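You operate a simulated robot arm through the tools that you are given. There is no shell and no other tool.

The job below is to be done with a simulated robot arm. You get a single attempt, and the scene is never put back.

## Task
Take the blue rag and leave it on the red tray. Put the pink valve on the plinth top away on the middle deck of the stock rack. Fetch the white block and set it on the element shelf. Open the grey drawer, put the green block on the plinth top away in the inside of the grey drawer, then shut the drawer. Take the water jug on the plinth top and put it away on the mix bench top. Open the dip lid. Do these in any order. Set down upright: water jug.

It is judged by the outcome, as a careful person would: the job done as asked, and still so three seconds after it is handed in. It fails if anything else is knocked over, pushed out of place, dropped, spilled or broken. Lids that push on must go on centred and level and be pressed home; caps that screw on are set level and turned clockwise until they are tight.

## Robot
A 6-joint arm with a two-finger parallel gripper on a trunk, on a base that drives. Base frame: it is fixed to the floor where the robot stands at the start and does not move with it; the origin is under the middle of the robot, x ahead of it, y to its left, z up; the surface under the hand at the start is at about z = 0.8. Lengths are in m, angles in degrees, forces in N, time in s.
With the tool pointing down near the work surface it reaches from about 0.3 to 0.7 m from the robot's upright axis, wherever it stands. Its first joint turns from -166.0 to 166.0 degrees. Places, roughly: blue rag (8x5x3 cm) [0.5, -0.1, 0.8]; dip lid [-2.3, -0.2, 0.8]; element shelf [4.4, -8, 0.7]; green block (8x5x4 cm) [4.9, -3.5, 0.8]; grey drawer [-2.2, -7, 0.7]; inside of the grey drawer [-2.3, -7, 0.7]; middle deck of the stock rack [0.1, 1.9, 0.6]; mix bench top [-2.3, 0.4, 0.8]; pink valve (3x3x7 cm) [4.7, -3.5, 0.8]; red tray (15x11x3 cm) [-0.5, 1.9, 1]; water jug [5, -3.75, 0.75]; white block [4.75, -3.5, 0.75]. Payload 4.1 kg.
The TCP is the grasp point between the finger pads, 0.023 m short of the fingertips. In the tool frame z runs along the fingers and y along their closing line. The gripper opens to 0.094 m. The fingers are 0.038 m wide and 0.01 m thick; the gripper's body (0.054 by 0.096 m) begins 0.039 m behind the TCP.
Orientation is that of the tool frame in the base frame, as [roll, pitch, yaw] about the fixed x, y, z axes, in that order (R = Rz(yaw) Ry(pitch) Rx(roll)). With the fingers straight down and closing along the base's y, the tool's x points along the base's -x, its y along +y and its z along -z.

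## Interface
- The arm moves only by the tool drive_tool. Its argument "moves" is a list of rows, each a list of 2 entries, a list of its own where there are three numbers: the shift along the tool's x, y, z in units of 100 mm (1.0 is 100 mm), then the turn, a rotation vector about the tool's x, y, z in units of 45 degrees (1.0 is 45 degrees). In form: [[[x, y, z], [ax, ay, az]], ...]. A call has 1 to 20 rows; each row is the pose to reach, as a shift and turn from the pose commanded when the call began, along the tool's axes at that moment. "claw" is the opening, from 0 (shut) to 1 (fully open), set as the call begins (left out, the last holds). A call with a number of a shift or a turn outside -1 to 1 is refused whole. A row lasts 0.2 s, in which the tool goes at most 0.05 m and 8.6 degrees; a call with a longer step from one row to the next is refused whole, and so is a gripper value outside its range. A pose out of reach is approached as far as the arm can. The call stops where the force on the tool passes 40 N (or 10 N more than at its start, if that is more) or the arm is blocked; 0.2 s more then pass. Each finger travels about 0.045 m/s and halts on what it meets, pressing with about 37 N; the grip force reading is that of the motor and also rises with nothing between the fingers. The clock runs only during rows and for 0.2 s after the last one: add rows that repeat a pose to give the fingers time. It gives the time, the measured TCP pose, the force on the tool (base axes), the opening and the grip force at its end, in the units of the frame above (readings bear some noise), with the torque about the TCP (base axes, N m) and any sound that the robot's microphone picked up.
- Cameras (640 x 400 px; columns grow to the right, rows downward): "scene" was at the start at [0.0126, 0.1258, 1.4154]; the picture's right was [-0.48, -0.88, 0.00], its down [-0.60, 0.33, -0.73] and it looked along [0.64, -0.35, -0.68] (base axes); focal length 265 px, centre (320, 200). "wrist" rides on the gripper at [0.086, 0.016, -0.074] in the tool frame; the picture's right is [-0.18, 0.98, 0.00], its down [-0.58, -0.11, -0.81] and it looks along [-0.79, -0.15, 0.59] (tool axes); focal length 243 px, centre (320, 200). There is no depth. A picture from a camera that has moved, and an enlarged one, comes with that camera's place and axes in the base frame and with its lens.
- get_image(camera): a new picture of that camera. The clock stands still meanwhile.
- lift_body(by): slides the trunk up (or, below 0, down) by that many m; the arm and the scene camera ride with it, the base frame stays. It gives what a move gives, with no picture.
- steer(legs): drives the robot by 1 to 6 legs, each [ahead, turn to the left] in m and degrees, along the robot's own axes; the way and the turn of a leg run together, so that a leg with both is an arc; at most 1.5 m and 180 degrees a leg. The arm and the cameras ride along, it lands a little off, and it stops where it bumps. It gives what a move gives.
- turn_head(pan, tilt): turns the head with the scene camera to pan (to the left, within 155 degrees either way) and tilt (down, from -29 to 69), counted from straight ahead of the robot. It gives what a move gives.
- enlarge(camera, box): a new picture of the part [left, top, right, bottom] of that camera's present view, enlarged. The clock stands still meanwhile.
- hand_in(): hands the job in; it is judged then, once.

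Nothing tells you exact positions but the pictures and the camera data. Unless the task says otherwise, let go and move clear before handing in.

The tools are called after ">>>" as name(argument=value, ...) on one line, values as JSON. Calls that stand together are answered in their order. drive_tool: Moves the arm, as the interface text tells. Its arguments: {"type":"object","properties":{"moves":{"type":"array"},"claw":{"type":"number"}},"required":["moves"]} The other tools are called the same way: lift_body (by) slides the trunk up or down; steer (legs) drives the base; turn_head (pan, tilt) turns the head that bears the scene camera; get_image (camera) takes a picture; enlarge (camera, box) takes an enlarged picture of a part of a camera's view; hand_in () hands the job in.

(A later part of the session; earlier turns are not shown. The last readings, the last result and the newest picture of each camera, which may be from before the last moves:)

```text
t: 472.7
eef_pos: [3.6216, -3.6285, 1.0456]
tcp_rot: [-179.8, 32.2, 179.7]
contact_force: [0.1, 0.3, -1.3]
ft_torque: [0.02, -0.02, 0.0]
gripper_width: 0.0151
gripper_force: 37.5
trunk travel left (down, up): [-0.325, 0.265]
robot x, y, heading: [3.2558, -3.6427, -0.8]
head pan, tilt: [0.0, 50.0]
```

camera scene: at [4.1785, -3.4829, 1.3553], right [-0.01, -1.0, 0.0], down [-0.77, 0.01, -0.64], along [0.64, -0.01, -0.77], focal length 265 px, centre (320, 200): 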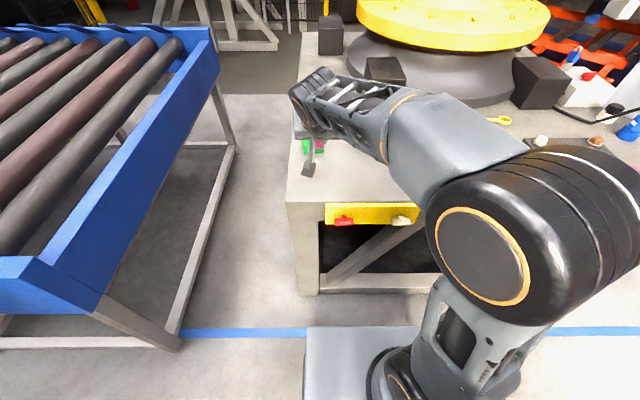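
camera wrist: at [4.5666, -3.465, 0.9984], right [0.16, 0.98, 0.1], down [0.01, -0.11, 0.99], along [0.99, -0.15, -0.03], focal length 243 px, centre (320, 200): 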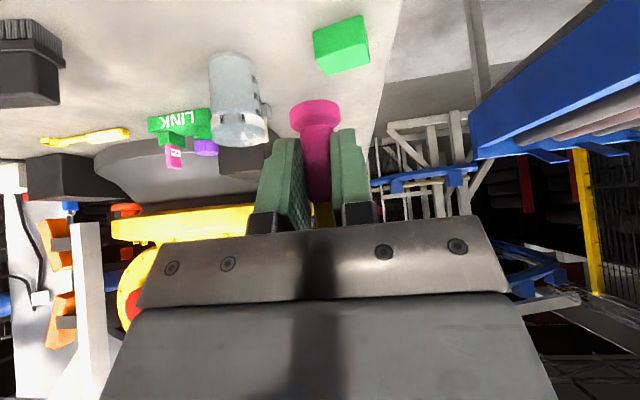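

Now I'll drive back: west, then north through the passage.

>>> steer(legs=[[0, 6.5], [-1.5, 0], [0, 84.5], [1.5, 0], [1.5, 0]])

>>> turn_head(pan=0, tilt=20)

>>> get_image(camera="scene")

```text
t: 498.4
eef_pos: [1.7277, -0.4056, 1.0445]
tcp_rot: [-179.7, 32.1, -89.1]
contact_force: [-0.5, 0.4, -1.1]
ft_torque: [-0.03, 0.01, 0.02]
gripper_width: 0.0147
gripper_force: 36.7
trunk travel left (down, up): [-0.325, 0.265]
robot x, y, heading: [1.7464, -0.7739, 90.8]
head pan, tilt: [0.0, 50.0]
```

```text
t: 499.4
eef_pos: [1.7283, -0.4048, 1.0432]
tcp_rot: [-179.7, 32.0, -89.0]
contact_force: [0.8, 0.1, -1.1]
ft_torque: [0.02, -0.02, 0.01]
gripper_width: 0.0148
gripper_force: 37.0
trunk travel left (down, up): [-0.325, 0.265]
robot x, y, heading: [1.746, -0.7714, 90.6]
head pan, tilt: [0.0, 20.0]
```

```text
taken
camera scene: at [1.5806, -0.7413, 1.4009], right [1.0, 0.01, 0.0], down [0.0, -0.34, -0.94], along [-0.01, 0.94, -0.34], focal length 265 px, centre (320, 200)
```

scene: 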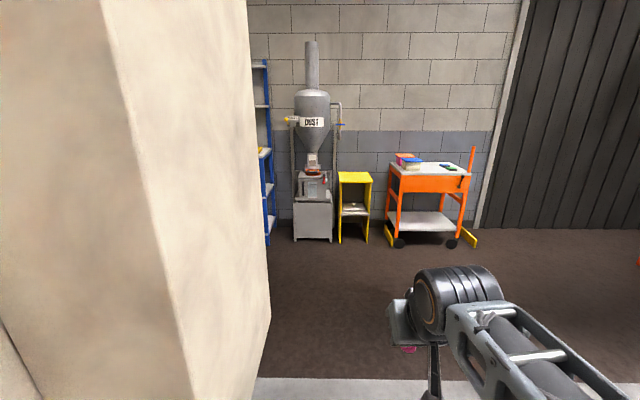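

>>> steer(legs=[[0, -16], [1.5, 0], [0.2, 0], [0, 105], [1.5, 0], [0.4, 0]])

>>> turn_head(pan=-60, tilt=30)

>>> get_image(camera="scene")

```text
t: 522.6
eef_pos: [-0.0718, 0.8243, 1.0447]
tcp_rot: [-179.7, 32.1, 1.5]
contact_force: [0.0, 0.3, -1.0]
ft_torque: [0.0, 0.01, 0.01]
gripper_width: 0.0146
gripper_force: 36.8
trunk travel left (down, up): [-0.325, 0.265]
robot x, y, heading: [0.2975, 0.8432, -179.1]
head pan, tilt: [0.0, 20.0]
```

```text
t: 523.9
eef_pos: [-0.0709, 0.8233, 1.0447]
tcp_rot: [-179.8, 32.0, 1.5]
contact_force: [-0.5, 1.1, -0.4]
ft_torque: [0.03, 0.0, 0.03]
gripper_width: 0.0146
gripper_force: 36.8
trunk travel left (down, up): [-0.325, 0.265]
robot x, y, heading: [0.2969, 0.8441, -179.0]
head pan, tilt: [-60.0, 30.0]
```

```text
taken
camera scene: at [0.3125, 0.7571, 1.3849], right [0.86, 0.52, 0.0], down [0.26, -0.43, -0.87], along [-0.45, 0.74, -0.5], focal length 265 px, centre (320, 200)
```

scene: 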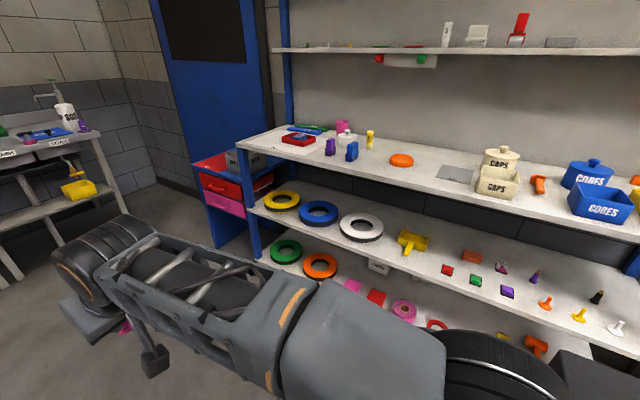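

>>> steer(legs=[[0, -91]])

>>> lift_body(by=-0.2)

>>> turn_head(pan=0, tilt=35)

>>> get_image(camera="scene")

>>> enlarge(camera="scene", box=[200, 130, 480, 290])

```text
t: 528.1
eef_pos: [0.2774, 1.2131, 1.044]
tcp_rot: [-179.7, 32.0, -89.3]
contact_force: [0.4, 0.6, -0.1]
ft_torque: [-0.01, -0.03, 0.0]
gripper_width: 0.0148
gripper_force: 36.9
trunk travel left (down, up): [-0.325, 0.265]
robot x, y, heading: [0.2951, 0.8486, 90.2]
head pan, tilt: [-60.0, 30.0]
```

```text
t: 530.3
eef_pos: [0.2781, 1.2179, 0.841]
tcp_rot: [-179.8, 31.6, -89.2]
contact_force: [0.5, 0.3, -0.7]
ft_torque: [-0.01, 0.02, -0.01]
gripper_width: 0.0147
gripper_force: 37.3
trunk travel left (down, up): [-0.125, 0.465]
robot x, y, heading: [0.2977, 0.8451, 90.2]
head pan, tilt: [-60.0, 30.0]
```

```text
t: 531.6
eef_pos: [0.279, 1.2176, 0.8414]
tcp_rot: [-179.9, 31.7, -89.2]
contact_force: [-0.8, -0.3, -0.3]
ft_torque: [-0.01, 0.05, 0.01]
gripper_width: 0.0146
gripper_force: 36.9
trunk travel left (down, up): [-0.125, 0.465]
robot x, y, heading: [0.2941, 0.8479, 90.3]
head pan, tilt: [0.0, 35.0]
```

```text
taken
camera scene: at [0.1296, 0.878, 1.1767], right [1.0, 0.01, 0.0], down [0.0, -0.58, -0.82], along [0.0, 0.82, -0.58], focal length 265 px, centre (320, 200)
```

scene: 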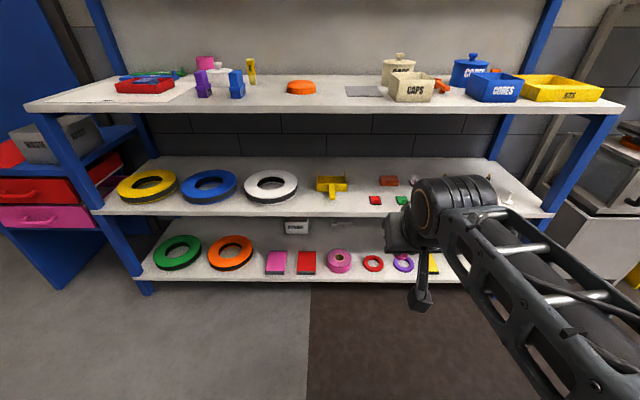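

```text
2.29 times, centred on (340, 210) of scene
camera zoom: at [0.1296, 0.878, 1.1767], right [1.0, 0.01, 0.0], down [0.0, -0.58, -0.82], along [0.0, 0.82, -0.58], focal length 605 px, centre (274, 177)
```

zoom: 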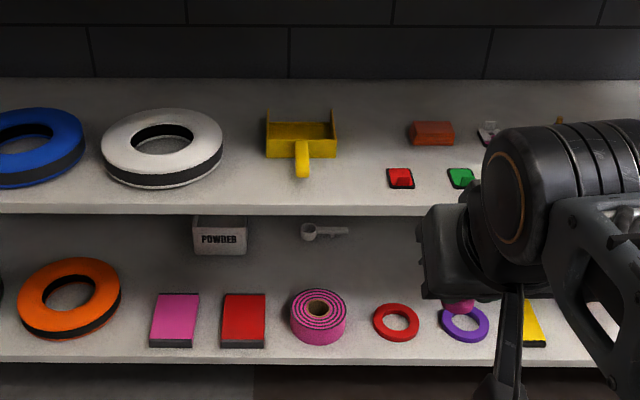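

There's a clear gap on the middle deck between the dustpan and the red square, around x≈0.26, y≈1.725. I'll drive closer and square the tool.

>>> steer(legs=[[0.27, 0]])

>>> drive_tool(moves=[[[0, 0, 0], [0, -0.04, 0.0]], [[0, 0, 0], [0, -0.07, 0.0]]])

>>> turn_head(pan=0, tilt=40)

>>> get_image(camera="scene")

>>> get_image(camera="wrist")

```text
t: 533.5
eef_pos: [0.2764, 1.4876, 0.8413]
tcp_rot: [-179.6, 31.6, -89.2]
contact_force: [1.2, 1.0, 0.3]
ft_torque: [0.0, 0.0, -0.01]
gripper_width: 0.0144
gripper_force: 36.8
trunk travel left (down, up): [-0.125, 0.465]
robot x, y, heading: [0.2988, 1.1182, 90.4]
head pan, tilt: [0.0, 35.0]
```

```text
t: 534.1
eef_pos: [0.2782, 1.4927, 0.8327]
tcp_rot: [-179.6, 33.5, -89.3]
contact_force: [0.0, 0.4, -0.9]
ft_torque: [0.05, 0.0, -0.01]
gripper_width: 0.0149
gripper_force: 37.1
trunk travel left (down, up): [-0.125, 0.465]
robot x, y, heading: [0.2915, 1.1184, 90.1]
head pan, tilt: [0.0, 35.0]
```

```text
t: 534.8
eef_pos: [0.2773, 1.4931, 0.8327]
tcp_rot: [-179.6, 33.2, -89.1]
contact_force: [0.2, 0.2, -0.6]
ft_torque: [0.01, 0.0, -0.03]
gripper_width: 0.0148
gripper_force: 37.1
trunk travel left (down, up): [-0.125, 0.465]
robot x, y, heading: [0.292, 1.1166, 90.4]
head pan, tilt: [0.0, 40.0]
```

```text
taken
camera scene: at [0.1279, 1.1472, 1.169], right [1.0, 0.0, 0.0], down [0.0, -0.65, -0.76], along [0.0, 0.76, -0.65], focal length 265 px, centre (320, 200)
```

scene: 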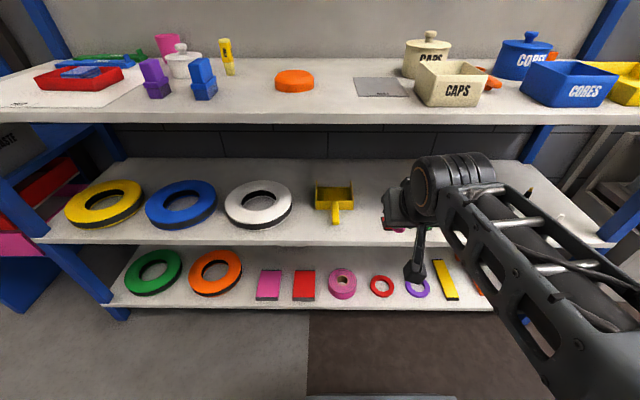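

```text
taken
camera wrist: at [0.2624, 1.3805, 0.8469], right [-0.98, 0.14, 0.1], down [0.1, 0.04, 0.99], along [0.14, 0.99, -0.06], focal length 243 px, centre (320, 200)
```

wrist: 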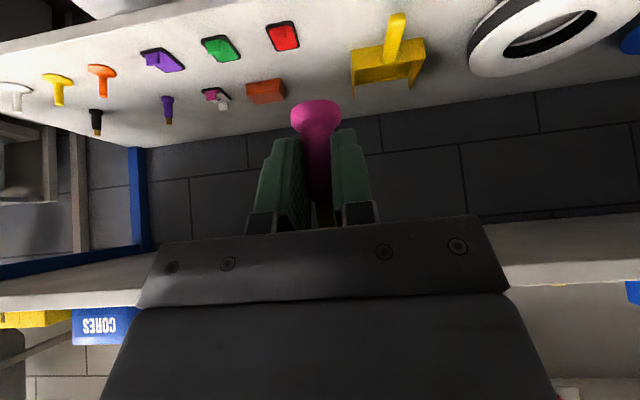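

>>> drive_tool(moves=[[[0.05, 0.04, 0.3], [0, 0, 0]], [[0.1, 0.08, 0.6], [0, -0.02, 0]], [[0.14, 0.1, 0.85], [0, -0.035, 0]]])

>>> drive_tool(moves=[[[0.05, 0.02, 0.3], [0, 0, 0]], [[0.1, 0.03, 0.6], [0, 0, 0]], [[0.14, 0.05, 0.8], [0, 0, 0]]])

>>> get_image(camera="scene")

>>> get_image(camera="wrist")

```text
t: 535.6
eef_pos: [0.2674, 1.5207, 0.7668]
tcp_rot: [-179.7, 36.8, -89.2]
contact_force: [0.0, 0.3, 0.9]
ft_torque: [-0.03, 0.02, 0.03]
gripper_width: 0.0147
gripper_force: 36.8
trunk travel left (down, up): [-0.125, 0.465]
robot x, y, heading: [0.2914, 1.1172, 90.4]
head pan, tilt: [0.0, 40.0]
```

```text
t: 536.4
eef_pos: [0.2611, 1.5578, 0.6927]
tcp_rot: [-179.7, 36.6, -89.2]
contact_force: [0.5, 0.1, 0.5]
ft_torque: [0.0, -0.03, -0.01]
gripper_width: 0.0146
gripper_force: 37.2
trunk travel left (down, up): [-0.125, 0.465]
robot x, y, heading: [0.294, 1.118, 90.5]
head pan, tilt: [0.0, 40.0]
```

```text
taken
camera scene: at [0.1281, 1.1401, 1.1696], right [1.0, 0.0, 0.0], down [0.0, -0.64, -0.77], along [0.0, 0.77, -0.64], focal length 265 px, centre (320, 200)
```

scene: 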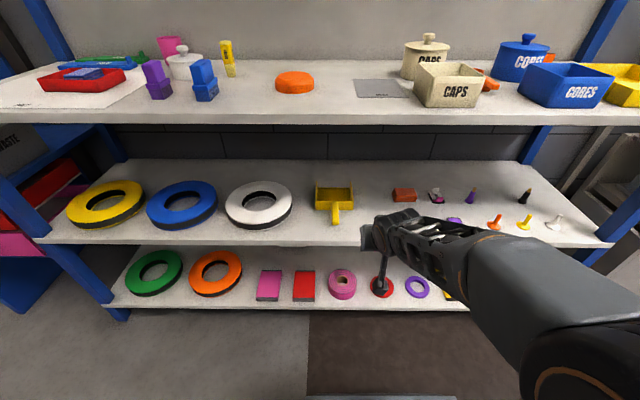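

```text
taken
camera wrist: at [0.2472, 1.445, 0.6998], right [-0.98, 0.14, 0.11], down [0.11, -0.01, 0.99], along [0.14, 0.99, 0.0], focal length 243 px, centre (320, 200)
```

wrist: 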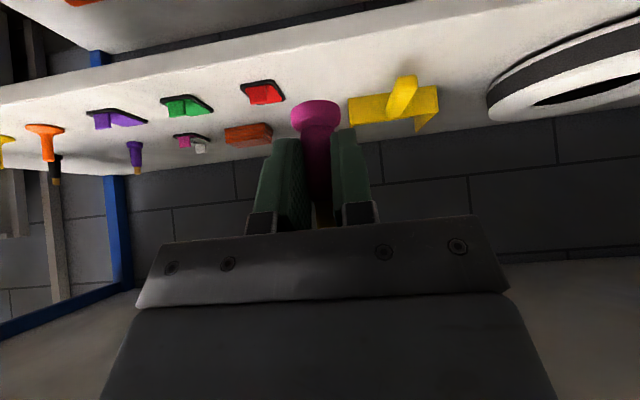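

The deck surface is nearer z≈0.56, a bit lower than I first estimated. I'll advance to y≈1.735 at a safe height between the decks.

>>> drive_tool(moves=[[[-0.18, 0, 0.25], [0, 0.01, 0]], [[-0.36, 0, 0.5], [0, 0.02, 0]], [[-0.55, 0, 0.74], [0, 0.035, 0]]])

>>> drive_tool(moves=[[[-0.18, 0, 0.25], [0, 0, 0]], [[-0.36, 0, 0.5], [0, 0, 0]], [[-0.54, 0, 0.72], [0, 0, 0]]])

>>> get_image(camera="wrist")

>>> get_image(camera="scene")

```text
t: 537.2
eef_pos: [0.2593, 1.6463, 0.6658]
tcp_rot: [-179.7, 35.1, -89.2]
contact_force: [-0.2, -1.2, 0.6]
ft_torque: [0.0, -0.01, 0.03]
gripper_width: 0.0144
gripper_force: 36.7
trunk travel left (down, up): [-0.125, 0.465]
robot x, y, heading: [0.2935, 1.118, 90.3]
head pan, tilt: [0.0, 40.0]
```

```text
t: 538.0
eef_pos: [0.2599, 1.7334, 0.6383]
tcp_rot: [-179.8, 35.1, -89.2]
contact_force: [-0.1, -1.0, 0.6]
ft_torque: [-0.03, 0.02, 0.01]
gripper_width: 0.0147
gripper_force: 36.8
trunk travel left (down, up): [-0.125, 0.465]
robot x, y, heading: [0.2986, 1.1154, 90.3]
head pan, tilt: [0.0, 40.0]
```

```text
taken
camera wrist: at [0.2453, 1.6198, 0.648], right [-0.98, 0.14, 0.1], down [0.1, 0.01, 0.99], along [0.14, 0.99, -0.03], focal length 243 px, centre (320, 200)
```

wrist: 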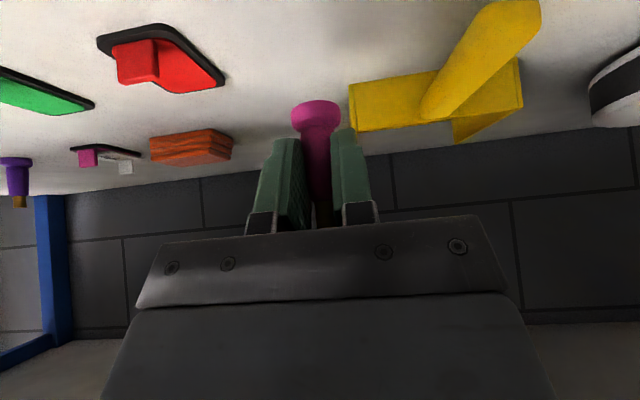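

```text
taken
camera scene: at [0.128, 1.1401, 1.1696], right [1.0, 0.0, 0.0], down [0.0, -0.64, -0.77], along [0.0, 0.77, -0.64], focal length 265 px, centre (320, 200)
```

scene: 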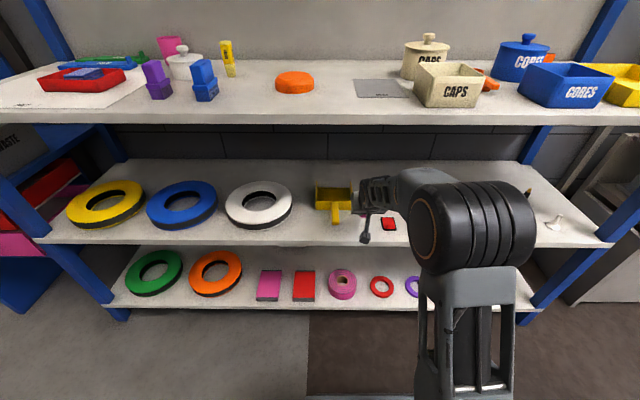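

>>> drive_tool(moves=[[[0.08, 0, 0.115], [0, 0, 0]], [[0.16, 0, 0.23], [0, 0, 0]]])

>>> drive_tool(moves=[[[0.023, 0, 0.033], [0, 0, 0]], [[0.046, 0, 0.066], [0, 0, 0]], [[0.046, 0, 0.066], [0, 0, 0]]])

>>> drive_tool(moves=[[[0.017, 0, 0.025], [0, 0, 0]], [[0.017, 0, 0.025], [0, 0, 0]]])

>>> get_image(camera="wrist")

```text
t: 538.6
eef_pos: [0.2587, 1.7322, 0.6103]
tcp_rot: [-179.7, 35.1, -89.2]
contact_force: [0.4, 1.1, -0.7]
ft_torque: [0.02, 0.01, 0.02]
gripper_width: 0.0149
gripper_force: 36.2
trunk travel left (down, up): [-0.125, 0.465]
robot x, y, heading: [0.2963, 1.1161, 90.5]
head pan, tilt: [0.0, 40.0]
```

```text
t: 539.4
eef_pos: [0.2599, 1.7326, 0.6031]
tcp_rot: [-179.7, 35.2, -89.1]
contact_force: [-0.5, 0.5, 0.2]
ft_torque: [-0.01, 0.0, -0.01]
gripper_width: 0.0148
gripper_force: 37.6
trunk travel left (down, up): [-0.125, 0.465]
robot x, y, heading: [0.2946, 1.1191, 90.3]
head pan, tilt: [0.0, 40.0]
```

```text
t: 540.0
eef_pos: [0.2595, 1.7329, 0.5987]
tcp_rot: [-179.6, 35.1, -89.2]
contact_force: [-0.1, 0.1, 1.0]
ft_torque: [0.04, 0.0, -0.01]
gripper_width: 0.0147
gripper_force: 36.2
trunk travel left (down, up): [-0.125, 0.465]
robot x, y, heading: [0.2941, 1.1187, 90.2]
head pan, tilt: [0.0, 40.0]
```

```text
taken
camera wrist: at [0.2456, 1.6195, 0.61], right [-0.98, 0.14, 0.1], down [0.1, 0.01, 0.99], along [0.14, 0.99, -0.03], focal length 243 px, centre (320, 200)
```

wrist: 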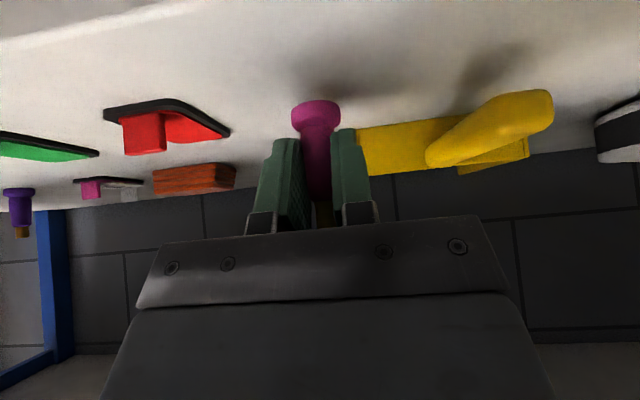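

>>> drive_tool(moves=[[[0.017, 0, 0.025], [0, 0, 0]], [[0.017, 0, 0.025], [0, 0, 0]]])

>>> drive_tool(moves=[[[0.017, 0, 0.025], [0, 0, 0]], [[0.017, 0, 0.025], [0, 0, 0]]])

>>> drive_tool(moves=[[[0.017, 0, 0.025], [0, 0, 0]], [[0.017, 0, 0.025], [0, 0, 0]]])

```text
t: 540.6
eef_pos: [0.2599, 1.733, 0.5972]
tcp_rot: [-179.7, 35.2, -89.2]
contact_force: [1.1, -0.9, 0.4]
ft_torque: [0.02, -0.02, 0.0]
gripper_width: 0.0145
gripper_force: 37.2
trunk travel left (down, up): [-0.125, 0.465]
robot x, y, heading: [0.2943, 1.1161, 90.4]
head pan, tilt: [0.0, 40.0]
```

```text
t: 541.2
eef_pos: [0.2612, 1.7324, 0.594]
tcp_rot: [-179.7, 35.1, -89.2]
contact_force: [0.4, 0.0, 0.4]
ft_torque: [-0.03, 0.02, 0.03]
gripper_width: 0.0148
gripper_force: 37.2
trunk travel left (down, up): [-0.125, 0.465]
robot x, y, heading: [0.2914, 1.1149, 90.5]
head pan, tilt: [0.0, 40.0]
```

```text
t: 541.8
eef_pos: [0.2602, 1.7328, 0.5907]
tcp_rot: [-179.6, 35.1, -89.2]
contact_force: [-0.4, 0.7, -0.5]
ft_torque: [0.0, -0.02, 0.0]
gripper_width: 0.0149
gripper_force: 37.1
trunk travel left (down, up): [-0.125, 0.465]
robot x, y, heading: [0.2942, 1.117, 90.4]
head pan, tilt: [0.0, 40.0]
```

>>> drive_tool(moves=[[[0.017, 0, 0.025], [0, 0, 0]], [[0.034, 0, 0.05], [0, 0, 0]], [[0.034, 0, 0.05], [0, 0, 0]]])

>>> get_image(camera="wrist")

```text
t: 542.6
eef_pos: [0.2593, 1.7333, 0.5894]
tcp_rot: [-179.7, 35.5, -89.1]
contact_force: [2.0, -2.4, 23.9]
ft_torque: [0.15, -0.03, -0.01]
gripper_width: 0.0147
gripper_force: 36.8
trunk travel left (down, up): [-0.125, 0.465]
robot x, y, heading: [0.2946, 1.1154, 90.4]
head pan, tilt: [0.0, 40.0]
```

```text
taken
camera wrist: at [0.2455, 1.62, 0.5978], right [-0.98, 0.14, 0.1], down [0.11, 0.01, 0.99], along [0.14, 0.99, -0.02], focal length 243 px, centre (320, 200)
```

wrist: 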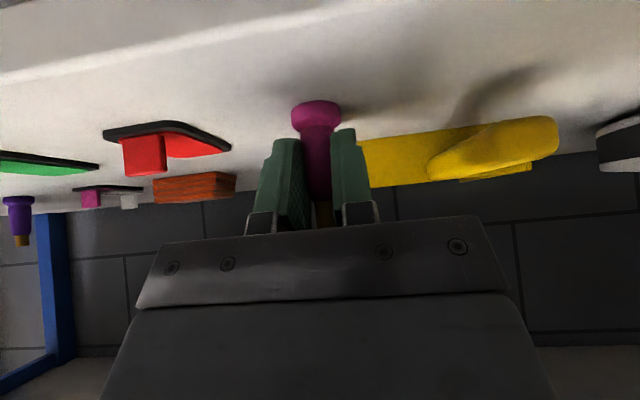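

Contact: the valve stands on the deck. I'll ease off slightly, open, and withdraw along the finger axis.

>>> drive_tool(moves=[[[-0.012, 0, -0.016], [0, 0, 0]], [[-0.012, 0, -0.016], [0, 0, 0]]])

>>> drive_tool(moves=[[[0, 0, 0], [0, 0, 0]], [[0, 0, 0], [0, 0, 0]], [[0, 0, 0], [0, 0, 0]], [[0, 0, 0], [0, 0, 0]]], claw=0.45)

>>> get_image(camera="wrist")

```text
t: 543.2
eef_pos: [0.2597, 1.7329, 0.5891]
tcp_rot: [-179.8, 35.3, -89.1]
contact_force: [0.1, 6.5, 20.1]
ft_torque: [0.47, 0.02, -0.01]
gripper_width: 0.0145
gripper_force: 36.4
trunk travel left (down, up): [-0.125, 0.465]
robot x, y, heading: [0.2942, 1.1168, 90.6]
head pan, tilt: [0.0, 40.0]
```

```text
t: 544.2
eef_pos: [0.2607, 1.7321, 0.5866]
tcp_rot: [-179.8, 35.0, -89.2]
contact_force: [-0.6, 0.3, 0.6]
ft_torque: [0.0, 0.05, 0.0]
gripper_width: 0.0425
gripper_force: 0.1
trunk travel left (down, up): [-0.125, 0.465]
robot x, y, heading: [0.2938, 1.1166, 90.2]
head pan, tilt: [0.0, 40.0]
```

```text
taken
camera wrist: at [0.2454, 1.6193, 0.5969], right [-0.98, 0.14, 0.1], down [0.1, 0.01, 0.99], along [0.14, 0.99, -0.03], focal length 243 px, centre (320, 200)
```

wrist: 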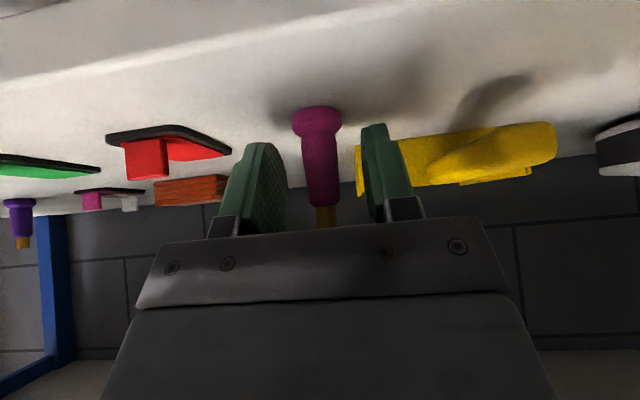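

>>> drive_tool(moves=[[[0, 0, -0.2], [0, 0, 0]], [[0, 0, -0.4], [0, 0, 0]], [[0, 0, -0.6], [0, 0, 0]], [[0.25, 0, -0.77], [0, 0, 0]], [[0.5, 0, -0.95], [0, 0, 0]]])

>>> drive_tool(moves=[[[0.3, 0, -0.21], [0, 0, 0]], [[0.6, 0, -0.42], [0, 0, 0]], [[0.9, 0, -0.63], [0, 0, 0]]])

>>> get_image(camera="scene")

>>> get_image(camera="wrist")

```text
t: 545.4
eef_pos: [0.2597, 1.6368, 0.6359]
tcp_rot: [-179.6, 35.0, -89.2]
contact_force: [-0.2, 0.2, -0.3]
ft_torque: [-0.01, -0.01, -0.04]
gripper_width: 0.0423
gripper_force: 0.0
trunk travel left (down, up): [-0.125, 0.465]
robot x, y, heading: [0.2933, 1.1164, 90.0]
head pan, tilt: [0.0, 40.0]
```

```text
t: 546.2
eef_pos: [0.2611, 1.5268, 0.6344]
tcp_rot: [-179.7, 35.0, -89.1]
contact_force: [0.6, -0.2, -0.9]
ft_torque: [-0.01, 0.05, -0.03]
gripper_width: 0.0423
gripper_force: 0.0
trunk travel left (down, up): [-0.125, 0.465]
robot x, y, heading: [0.2941, 1.119, 90.2]
head pan, tilt: [0.0, 40.0]
```

```text
taken
camera scene: at [0.128, 1.1407, 1.1695], right [1.0, 0.0, 0.0], down [0.0, -0.64, -0.77], along [0.0, 0.77, -0.64], focal length 265 px, centre (320, 200)
```

scene: 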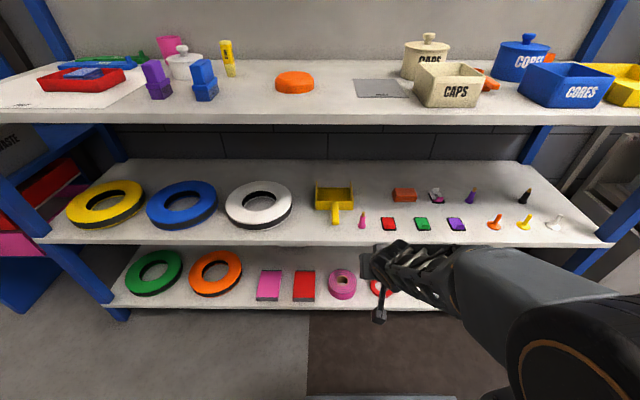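

```text
taken
camera wrist: at [0.2477, 1.4137, 0.645], right [-0.98, 0.14, 0.1], down [0.1, 0.01, 0.99], along [0.14, 0.99, -0.03], focal length 243 px, centre (320, 200)
```

wrist: 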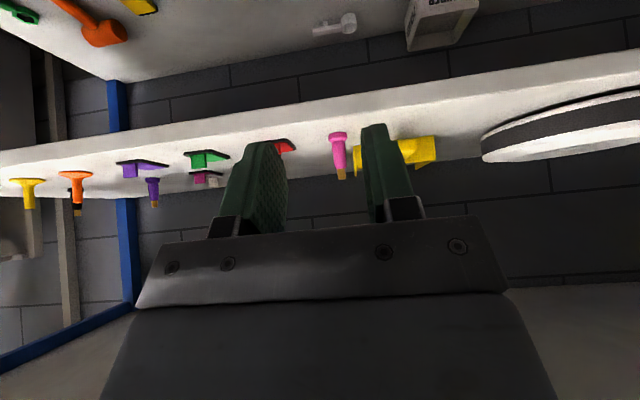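

The valve stands upright on the middle deck. I'll raise the trunk, level the tool and get ready to go back for the water jug.

>>> steer(legs=[[-0.25, 0]])

>>> lift_body(by=0.25)

>>> drive_tool(moves=[[[-0.1, 0, -0.3], [0, 0.16, 0]], [[-0.2, 0, -0.6], [0, 0.32, 0]], [[-0.3, 0, -0.8], [0, 0.48, 0]], [[-0.3, 0, -0.9], [0, 0.64, 0]], [[-0.3, 0, -0.9], [0, 0.778, 0]]], claw=0.5)

>>> get_image(camera="scene")

```text
t: 548.0
eef_pos: [0.2646, 1.2755, 0.6339]
tcp_rot: [-179.7, 35.1, -89.2]
contact_force: [-0.1, -0.4, 0.0]
ft_torque: [-0.01, -0.02, 0.0]
gripper_width: 0.0423
gripper_force: 0.0
trunk travel left (down, up): [-0.125, 0.465]
robot x, y, heading: [0.2962, 0.8645, 90.1]
head pan, tilt: [0.0, 40.0]
```

```text
t: 550.6
eef_pos: [0.2635, 1.2752, 0.8856]
tcp_rot: [-179.7, 35.1, -89.3]
contact_force: [0.7, 0.6, 0.1]
ft_torque: [-0.05, -0.01, 0.02]
gripper_width: 0.0422
gripper_force: 0.0
trunk travel left (down, up): [-0.375, 0.215]
robot x, y, heading: [0.2951, 0.8676, 89.8]
head pan, tilt: [0.0, 40.0]
```

```text
t: 551.8
eef_pos: [0.2638, 1.2481, 0.9757]
tcp_rot: [-179.8, 0.0, -89.4]
contact_force: [-0.7, 0.1, 0.5]
ft_torque: [-0.01, 0.02, 0.0]
gripper_width: 0.0471
gripper_force: 0.1
trunk travel left (down, up): [-0.375, 0.215]
robot x, y, heading: [0.2933, 0.8653, 90.0]
head pan, tilt: [0.0, 40.0]
```

```text
taken
camera scene: at [0.1292, 0.8888, 1.4195], right [1.0, 0.0, 0.0], down [0.0, -0.64, -0.77], along [0.0, 0.77, -0.64], focal length 265 px, centre (320, 200)
```

scene: 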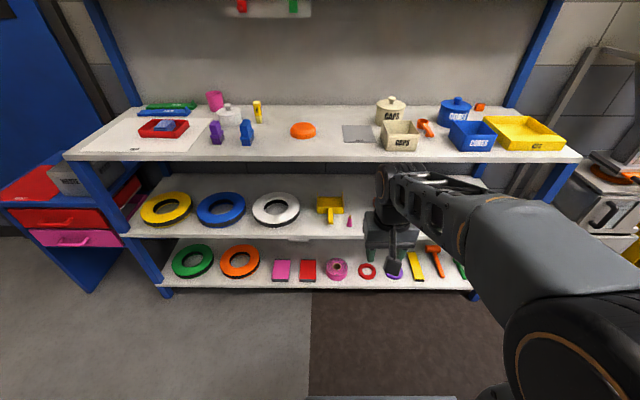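

>>> drive_tool(moves=[[[0.2, 0, -0.3], [0, 0, 0]], [[0.3, 0, -0.6], [0, 0, 0]], [[0.3, 0, -0.8], [0, 0, 0]]])

>>> steer(legs=[[0, -90], [1.5, 0], [0.4, 0], [0, -105], [1.5, 0], [0.2, 0]])

```text
t: 552.6
eef_pos: [0.2629, 1.2176, 1.0561]
tcp_rot: [-179.8, 0.0, -89.4]
contact_force: [-0.5, -0.3, -0.5]
ft_torque: [0.0, 0.01, -0.01]
gripper_width: 0.0471
gripper_force: 0.1
trunk travel left (down, up): [-0.375, 0.215]
robot x, y, heading: [0.2945, 0.8651, 90.3]
head pan, tilt: [0.0, 40.0]
```

```text
t: 578.5
eef_pos: [1.7162, -1.1091, 1.0562]
tcp_rot: [-179.8, 0.1, 75.8]
contact_force: [0.2, 0.4, -0.6]
ft_torque: [0.02, -0.01, 0.01]
gripper_width: 0.0473
gripper_force: 0.1
trunk travel left (down, up): [-0.375, 0.215]
robot x, y, heading: [1.776, -0.7566, -104.4]
head pan, tilt: [0.0, 40.0]
```

>>> steer(legs=[[0, 14.4], [1.5, 0], [1.45, 0], [0, 83], [1.3, 0]])

>>> turn_head(pan=0, tilt=25)

>>> get_image(camera="scene")

```text
t: 603.2
eef_pos: [3.4083, -3.907, 1.0558]
tcp_rot: [-179.8, 0.2, 172.0]
contact_force: [-0.8, -0.7, 0.7]
ft_torque: [-0.03, 0.0, 0.02]
gripper_width: 0.047
gripper_force: 0.0
trunk travel left (down, up): [-0.375, 0.215]
robot x, y, heading: [3.0571, -3.8895, -8.6]
head pan, tilt: [0.0, 40.0]
```

```text
t: 604.0
eef_pos: [3.4092, -3.9067, 1.0555]
tcp_rot: [-179.8, 0.1, 172.0]
contact_force: [-0.1, 0.3, 0.1]
ft_torque: [0.01, 0.01, 0.03]
gripper_width: 0.0469
gripper_force: 0.0
trunk travel left (down, up): [-0.375, 0.215]
robot x, y, heading: [3.0514, -3.8847, -8.5]
head pan, tilt: [0.0, 25.0]
```

```text
taken
camera scene: at [3.1099, -3.7272, 1.4428], right [-0.15, -0.99, 0.0], down [-0.42, 0.06, -0.91], along [0.9, -0.13, -0.42], focal length 265 px, centre (320, 200)
```

scene: 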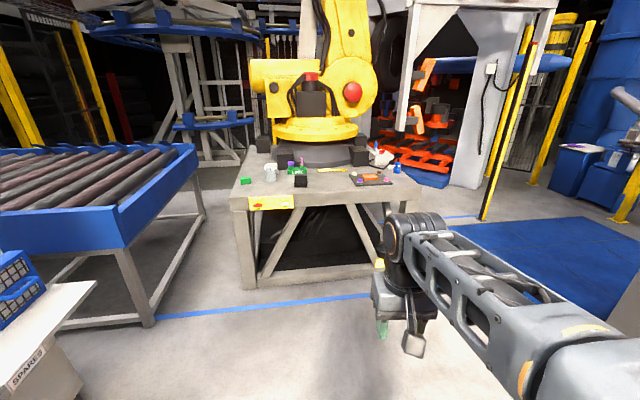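

>>> steer(legs=[[0, 20.5], [1.0, 0], [0, -12]])

>>> turn_head(pan=0, tilt=45)

>>> get_image(camera="scene")

```text
t: 611.1
eef_pos: [4.3888, -3.6434, 1.057]
tcp_rot: [-179.8, -0.1, -179.6]
contact_force: [0.9, -0.6, -0.1]
ft_torque: [-0.01, 0.01, -0.02]
gripper_width: 0.0471
gripper_force: 0.1
trunk travel left (down, up): [-0.375, 0.215]
robot x, y, heading: [4.034, -3.6753, 0.1]
head pan, tilt: [0.0, 25.0]
```

```text
t: 611.9
eef_pos: [4.3879, -3.6416, 1.0574]
tcp_rot: [-179.8, -0.1, -179.6]
contact_force: [0.0, 0.0, 0.0]
ft_torque: [-0.02, 0.03, -0.02]
gripper_width: 0.047
gripper_force: 0.1
trunk travel left (down, up): [-0.375, 0.215]
robot x, y, heading: [4.0334, -3.6722, 0.1]
head pan, tilt: [0.0, 45.0]
```

```text
taken
camera scene: at [4.0563, -3.5091, 1.4123], right [0.0, -1.0, 0.0], down [-0.71, 0.0, -0.71], along [0.71, 0.0, -0.71], focal length 265 px, centre (320, 200)
```

scene: 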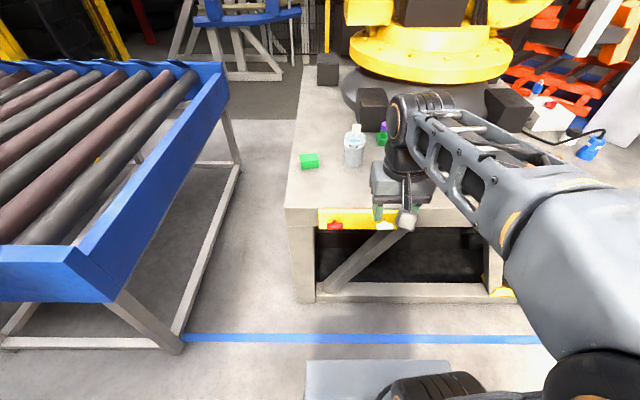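

>>> steer(legs=[[0.22, 0]])

>>> turn_head(pan=0, tilt=50)

>>> enlarge(camera="scene", box=[270, 70, 430, 200])

>>> get_image(camera="wrist")

```text
t: 613.6
eef_pos: [4.6075, -3.6422, 1.056]
tcp_rot: [-179.8, -0.1, -179.5]
contact_force: [-0.1, 0.7, 0.2]
ft_torque: [0.0, -0.02, 0.03]
gripper_width: 0.0468
gripper_force: 0.1
trunk travel left (down, up): [-0.375, 0.215]
robot x, y, heading: [4.2558, -3.6751, 0.1]
head pan, tilt: [0.0, 45.0]
```

```text
t: 614.3
eef_pos: [4.6074, -3.6424, 1.0553]
tcp_rot: [-179.8, -0.1, -179.5]
contact_force: [0.0, -0.2, -1.0]
ft_torque: [-0.02, 0.0, 0.02]
gripper_width: 0.0467
gripper_force: 0.1
trunk travel left (down, up): [-0.375, 0.215]
robot x, y, heading: [4.2543, -3.6772, 0.4]
head pan, tilt: [0.0, 50.0]
```

```text
3.08 times, centred on (350, 135) of scene
camera zoom: at [4.2713, -3.5088, 1.4054], right [0.0, -1.0, 0.0], down [-0.77, 0.0, -0.64], along [0.64, 0.0, -0.77], focal length 814 px, centre (228, 400)
```

zoom: 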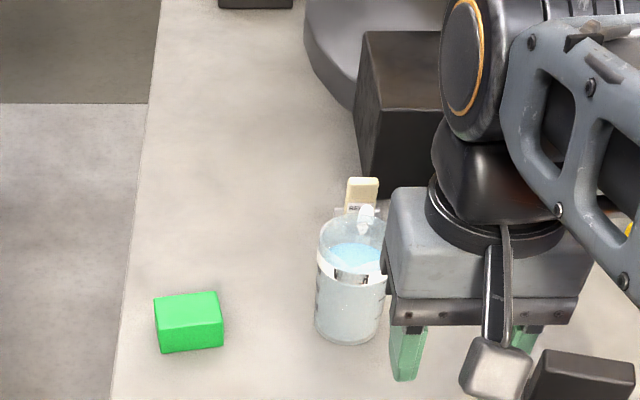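

```text
taken
camera wrist: at [4.5217, -3.6256, 1.1291], right [0.18, 0.98, 0.0], down [0.58, -0.1, 0.81], along [0.79, -0.14, -0.59], focal length 243 px, centre (320, 200)
```

wrist: 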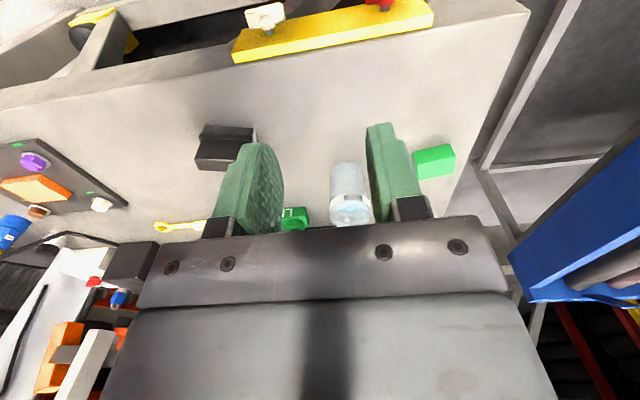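

The jug's base is at about [4.912, -3.641], its rim at z≈0.885. Something cream-coloured shows just behind it, so I'll look more closely with the wrist camera before grasping.

>>> drive_tool(moves=[[[-0.35, 0, -0.2], [0, 0, 0]], [[-0.7, 0, -0.4], [0, 0, 0]], [[-1.0, 0, -0.6], [0, 0, 0]], [[-1.0, 0, -0.6], [0, 0, 0]]], claw=1.0)

>>> enlarge(camera="wrist", box=[220, 80, 460, 230])

>>> enlarge(camera="scene", box=[270, 70, 430, 200])

```text
t: 615.3
eef_pos: [4.7071, -3.641, 1.1162]
tcp_rot: [-179.8, -0.1, -179.5]
contact_force: [-0.9, -0.7, 0.2]
ft_torque: [0.04, 0.04, -0.03]
gripper_width: 0.0938
gripper_force: 0.1
trunk travel left (down, up): [-0.375, 0.215]
robot x, y, heading: [4.257, -3.6763, -0.5]
head pan, tilt: [0.0, 50.0]
```

```text
2.67 times, centred on (340, 155) of wrist
camera zoom: at [4.6216, -3.6245, 1.1888], right [0.18, 0.98, 0.0], down [0.58, -0.1, 0.81], along [0.79, -0.14, -0.59], focal length 647 px, centre (267, 320)
```

zoom: 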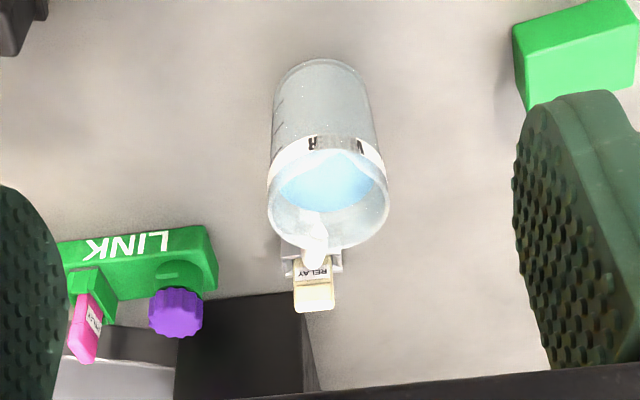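

```text
3.08 times, centred on (350, 135) of scene
camera zoom: at [4.2715, -3.5088, 1.4053], right [0.0, -1.0, 0.0], down [-0.77, 0.0, -0.64], along [0.64, 0.0, -0.77], focal length 814 px, centre (228, 400)
```

zoom: 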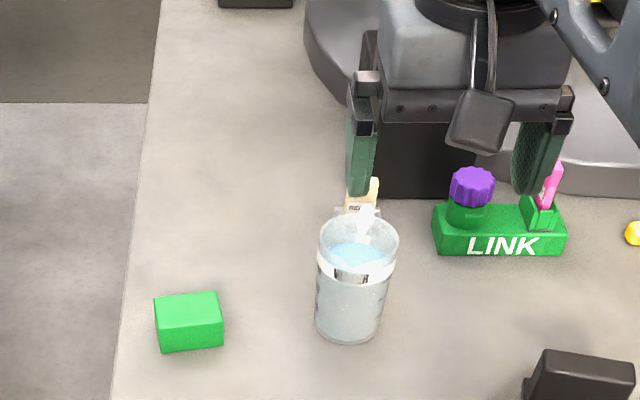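

It's an open beaker of water, about 7.6 cm across, with a separate RELAY holder just behind it. I'll come straight down over it with the gripper fully open and the tool vertical.

>>> drive_tool(moves=[[[-0.33, 0.01, 0.1], [0, 0, 0]], [[-0.66, 0.02, 0.2], [0, 0, 0]], [[-1.0, 0.03, 0.3], [0, 0, 0]]], claw=1.0)

>>> drive_tool(moves=[[[-0.4, 0.01, 0.1], [0, 0, 0]], [[-0.8, 0.02, 0.2], [0, 0, 0]], [[-1.0, 0.02, 0.3], [0, 0, 0]], [[-1.0, 0.02, 0.6], [0, 0, 0]]])

>>> get_image(camera="wrist")

>>> enlarge(camera="scene", box=[270, 70, 430, 200])

```text
t: 616.1
eef_pos: [4.8076, -3.637, 1.0862]
tcp_rot: [-179.9, 0.0, -179.5]
contact_force: [-0.1, -0.2, 0.6]
ft_torque: [0.04, 0.01, 0.01]
gripper_width: 0.0941
gripper_force: 0.0
trunk travel left (down, up): [-0.375, 0.215]
robot x, y, heading: [4.2541, -3.6728, 0.3]
head pan, tilt: [0.0, 50.0]
```

```text
t: 617.1
eef_pos: [4.9063, -3.6342, 1.0258]
tcp_rot: [-179.7, -0.1, -179.6]
contact_force: [-0.5, 0.3, -0.3]
ft_torque: [-0.02, -0.02, 0.0]
gripper_width: 0.094
gripper_force: 0.1
out of reach, approached as far as the arm can: row 3
trunk travel left (down, up): [-0.375, 0.215]
robot x, y, heading: [4.2564, -3.6734, -0.0]
head pan, tilt: [0.0, 50.0]
```

```text
taken
camera wrist: at [4.8215, -3.6187, 1.0986], right [0.18, 0.98, 0.0], down [0.58, -0.1, 0.81], along [0.79, -0.14, -0.59], focal length 243 px, centre (320, 200)
```

wrist: 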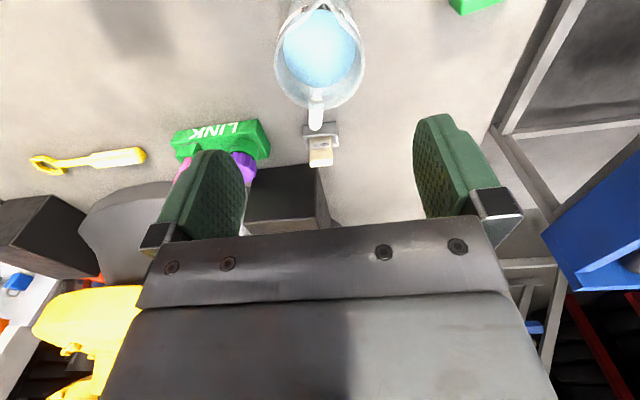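

```text
3.08 times, centred on (350, 135) of scene
camera zoom: at [4.2714, -3.5088, 1.4053], right [0.0, -1.0, 0.0], down [-0.77, 0.0, -0.64], along [0.64, 0.0, -0.77], focal length 814 px, centre (228, 400)
```

zoom: 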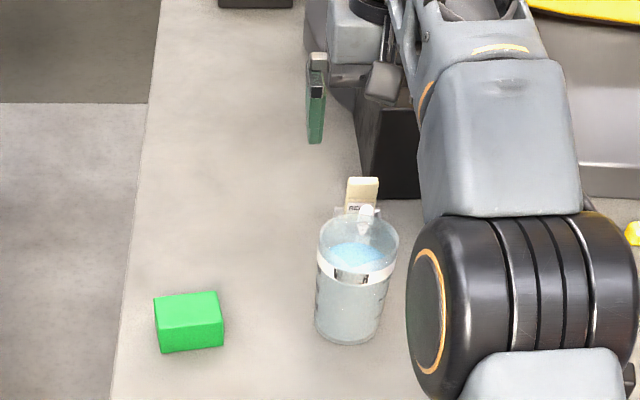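

>>> drive_tool(moves=[[[-0.02, -0.01, 0.25], [0, 0, 0]], [[-0.05, -0.02, 0.5], [0, 0, 0]], [[-0.05, -0.02, 0.75], [0, 0, 0]]])

>>> get_image(camera="wrist")

>>> enlarge(camera="scene", box=[270, 70, 430, 200])

```text
t: 617.9
eef_pos: [4.912, -3.6371, 0.9515]
tcp_rot: [-179.8, 0.2, -179.6]
contact_force: [-0.5, -0.1, 0.0]
ft_torque: [-0.01, 0.0, -0.02]
gripper_width: 0.0938
gripper_force: 0.0
trunk travel left (down, up): [-0.375, 0.215]
robot x, y, heading: [4.256, -3.6769, 0.0]
head pan, tilt: [0.0, 50.0]
```

```text
taken
camera wrist: at [4.8266, -3.6211, 1.0241], right [0.18, 0.98, 0.0], down [0.58, -0.1, 0.81], along [0.79, -0.14, -0.59], focal length 243 px, centre (320, 200)
```

wrist: 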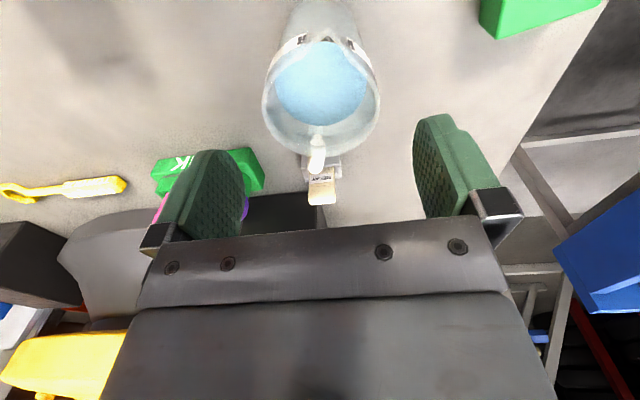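

```text
3.08 times, centred on (350, 135) of scene
camera zoom: at [4.2714, -3.5088, 1.4054], right [0.0, -1.0, 0.0], down [-0.77, 0.0, -0.64], along [0.64, 0.0, -0.77], focal length 814 px, centre (228, 400)
```

zoom: 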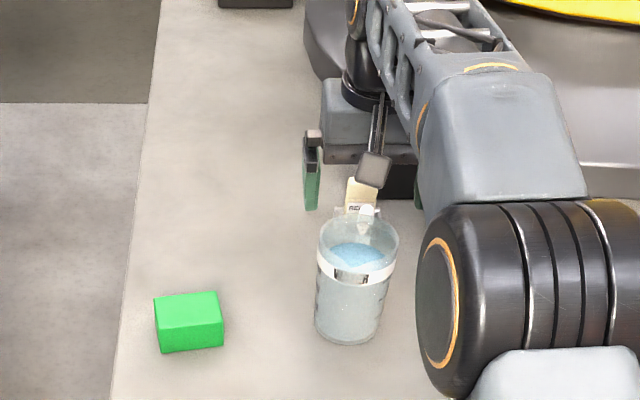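

>>> drive_tool(moves=[[[0, 0.015, 0.15], [0, 0, 0]], [[0, 0.015, 0.3], [0, 0, 0]], [[0, 0.015, 0.45], [0, 0, 0]], [[0, 0.015, 0.5], [0, 0, 0]]])

>>> get_image(camera="wrist")

>>> enlarge(camera="scene", box=[300, 90, 400, 190])

```text
t: 618.9
eef_pos: [4.9126, -3.6364, 0.8991]
tcp_rot: [-179.9, 0.2, -179.5]
contact_force: [-0.3, -0.7, -0.2]
ft_torque: [-0.01, 0.01, 0.01]
gripper_width: 0.0936
gripper_force: 0.0
trunk travel left (down, up): [-0.375, 0.215]
robot x, y, heading: [4.2569, -3.6739, 0.2]
head pan, tilt: [0.0, 50.0]
```

```text
taken
camera wrist: at [4.8265, -3.6193, 0.9737], right [0.18, 0.98, 0.0], down [0.58, -0.1, 0.81], along [0.79, -0.14, -0.59], focal length 243 px, centre (320, 200)
```

wrist: 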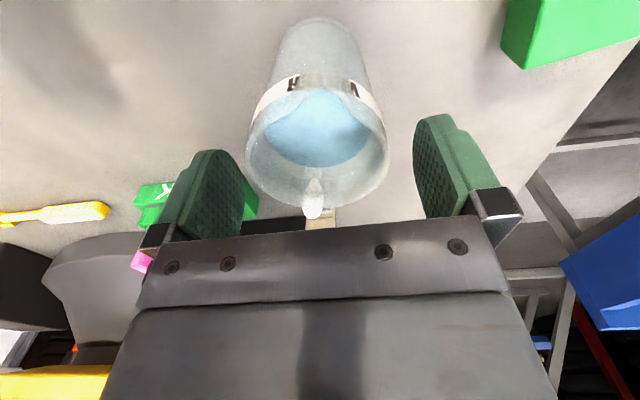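

```text
4.00 times, centred on (350, 140) of scene
camera zoom: at [4.2714, -3.5088, 1.4054], right [0.0, -1.0, 0.0], down [-0.77, 0.0, -0.64], along [0.64, 0.0, -0.77], focal length 1059 px, centre (200, 440)
```

zoom: 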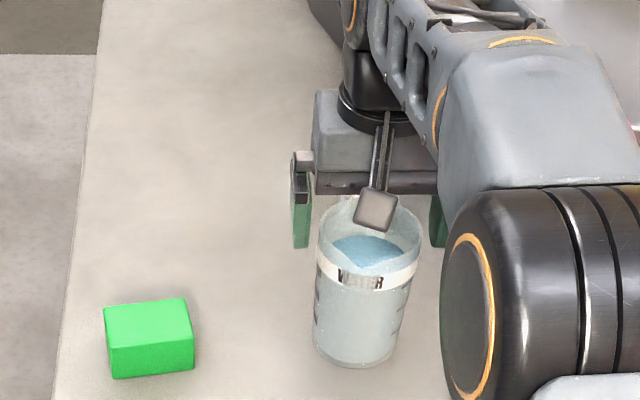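

>>> drive_tool(moves=[[[0, -0.025, 0], [0, 0, 0]], [[0, -0.025, 0.13], [0, 0, 0]], [[0, -0.025, 0.26], [0, 0, 0]], [[0, -0.025, 0.38], [0, 0, 0]]])

>>> get_image(camera="wrist")

>>> enlarge(camera="scene", box=[300, 90, 400, 190])

```text
t: 619.9
eef_pos: [4.9134, -3.6374, 0.8624]
tcp_rot: [-179.9, 0.2, -179.5]
contact_force: [0.3, -0.1, 0.7]
ft_torque: [-0.02, -0.01, -0.02]
gripper_width: 0.094
gripper_force: 0.1
trunk travel left (down, up): [-0.375, 0.215]
robot x, y, heading: [4.2532, -3.6756, -0.1]
head pan, tilt: [0.0, 50.0]
```

```text
taken
camera wrist: at [4.8266, -3.6213, 0.9364], right [0.18, 0.98, 0.0], down [0.58, -0.1, 0.81], along [0.79, -0.14, -0.59], focal length 243 px, centre (320, 200)
```

wrist: 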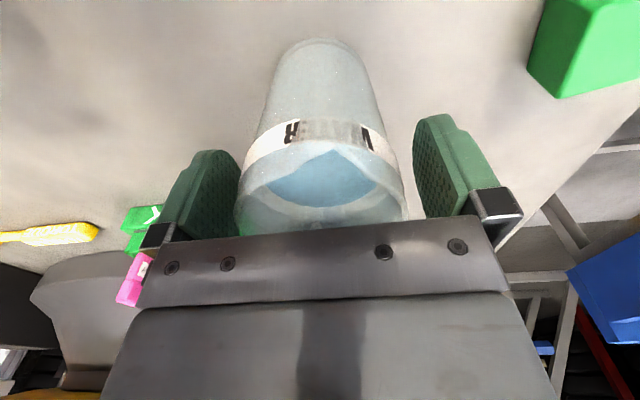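

```text
4.00 times, centred on (350, 140) of scene
camera zoom: at [4.2714, -3.5088, 1.4054], right [0.0, -1.0, 0.0], down [-0.77, 0.0, -0.64], along [0.64, 0.0, -0.77], focal length 1059 px, centre (200, 440)
```

zoom: 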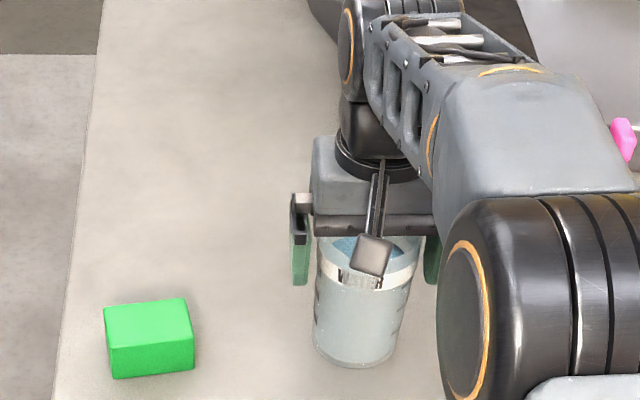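

The jug is between the fingers. I'll close gently on it.

>>> drive_tool(moves=[[[0, 0, 0], [0, 0, 0]], [[0, 0, 0], [0, 0, 0]], [[0, 0, 0], [0, 0, 0]], [[0, 0, 0], [0, 0, 0]], [[0, 0, 0], [0, 0, 0]]], claw=0.6)

>>> get_image(camera="wrist")

```text
t: 621.1
eef_pos: [4.9119, -3.6382, 0.8646]
tcp_rot: [-179.8, 0.0, -179.5]
contact_force: [-0.1, -1.9, 1.1]
ft_torque: [-0.07, -0.05, -0.07]
gripper_width: 0.0808
gripper_force: 36.4
trunk travel left (down, up): [-0.375, 0.215]
robot x, y, heading: [4.2532, -3.6736, 0.2]
head pan, tilt: [0.0, 50.0]
```

```text
taken
camera wrist: at [4.8265, -3.6216, 0.9367], right [0.18, 0.98, 0.0], down [0.58, -0.1, 0.81], along [0.79, -0.14, -0.59], focal length 243 px, centre (320, 200)
```

wrist: 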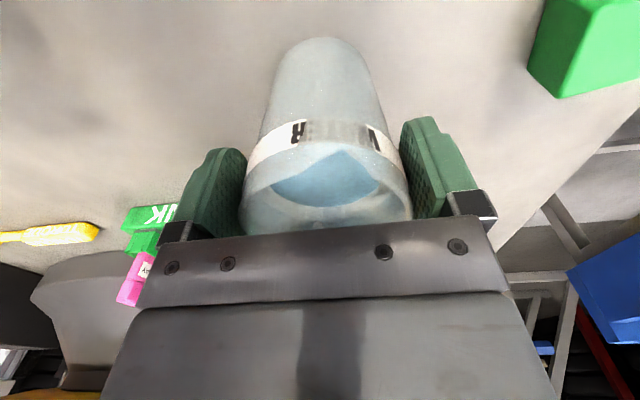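

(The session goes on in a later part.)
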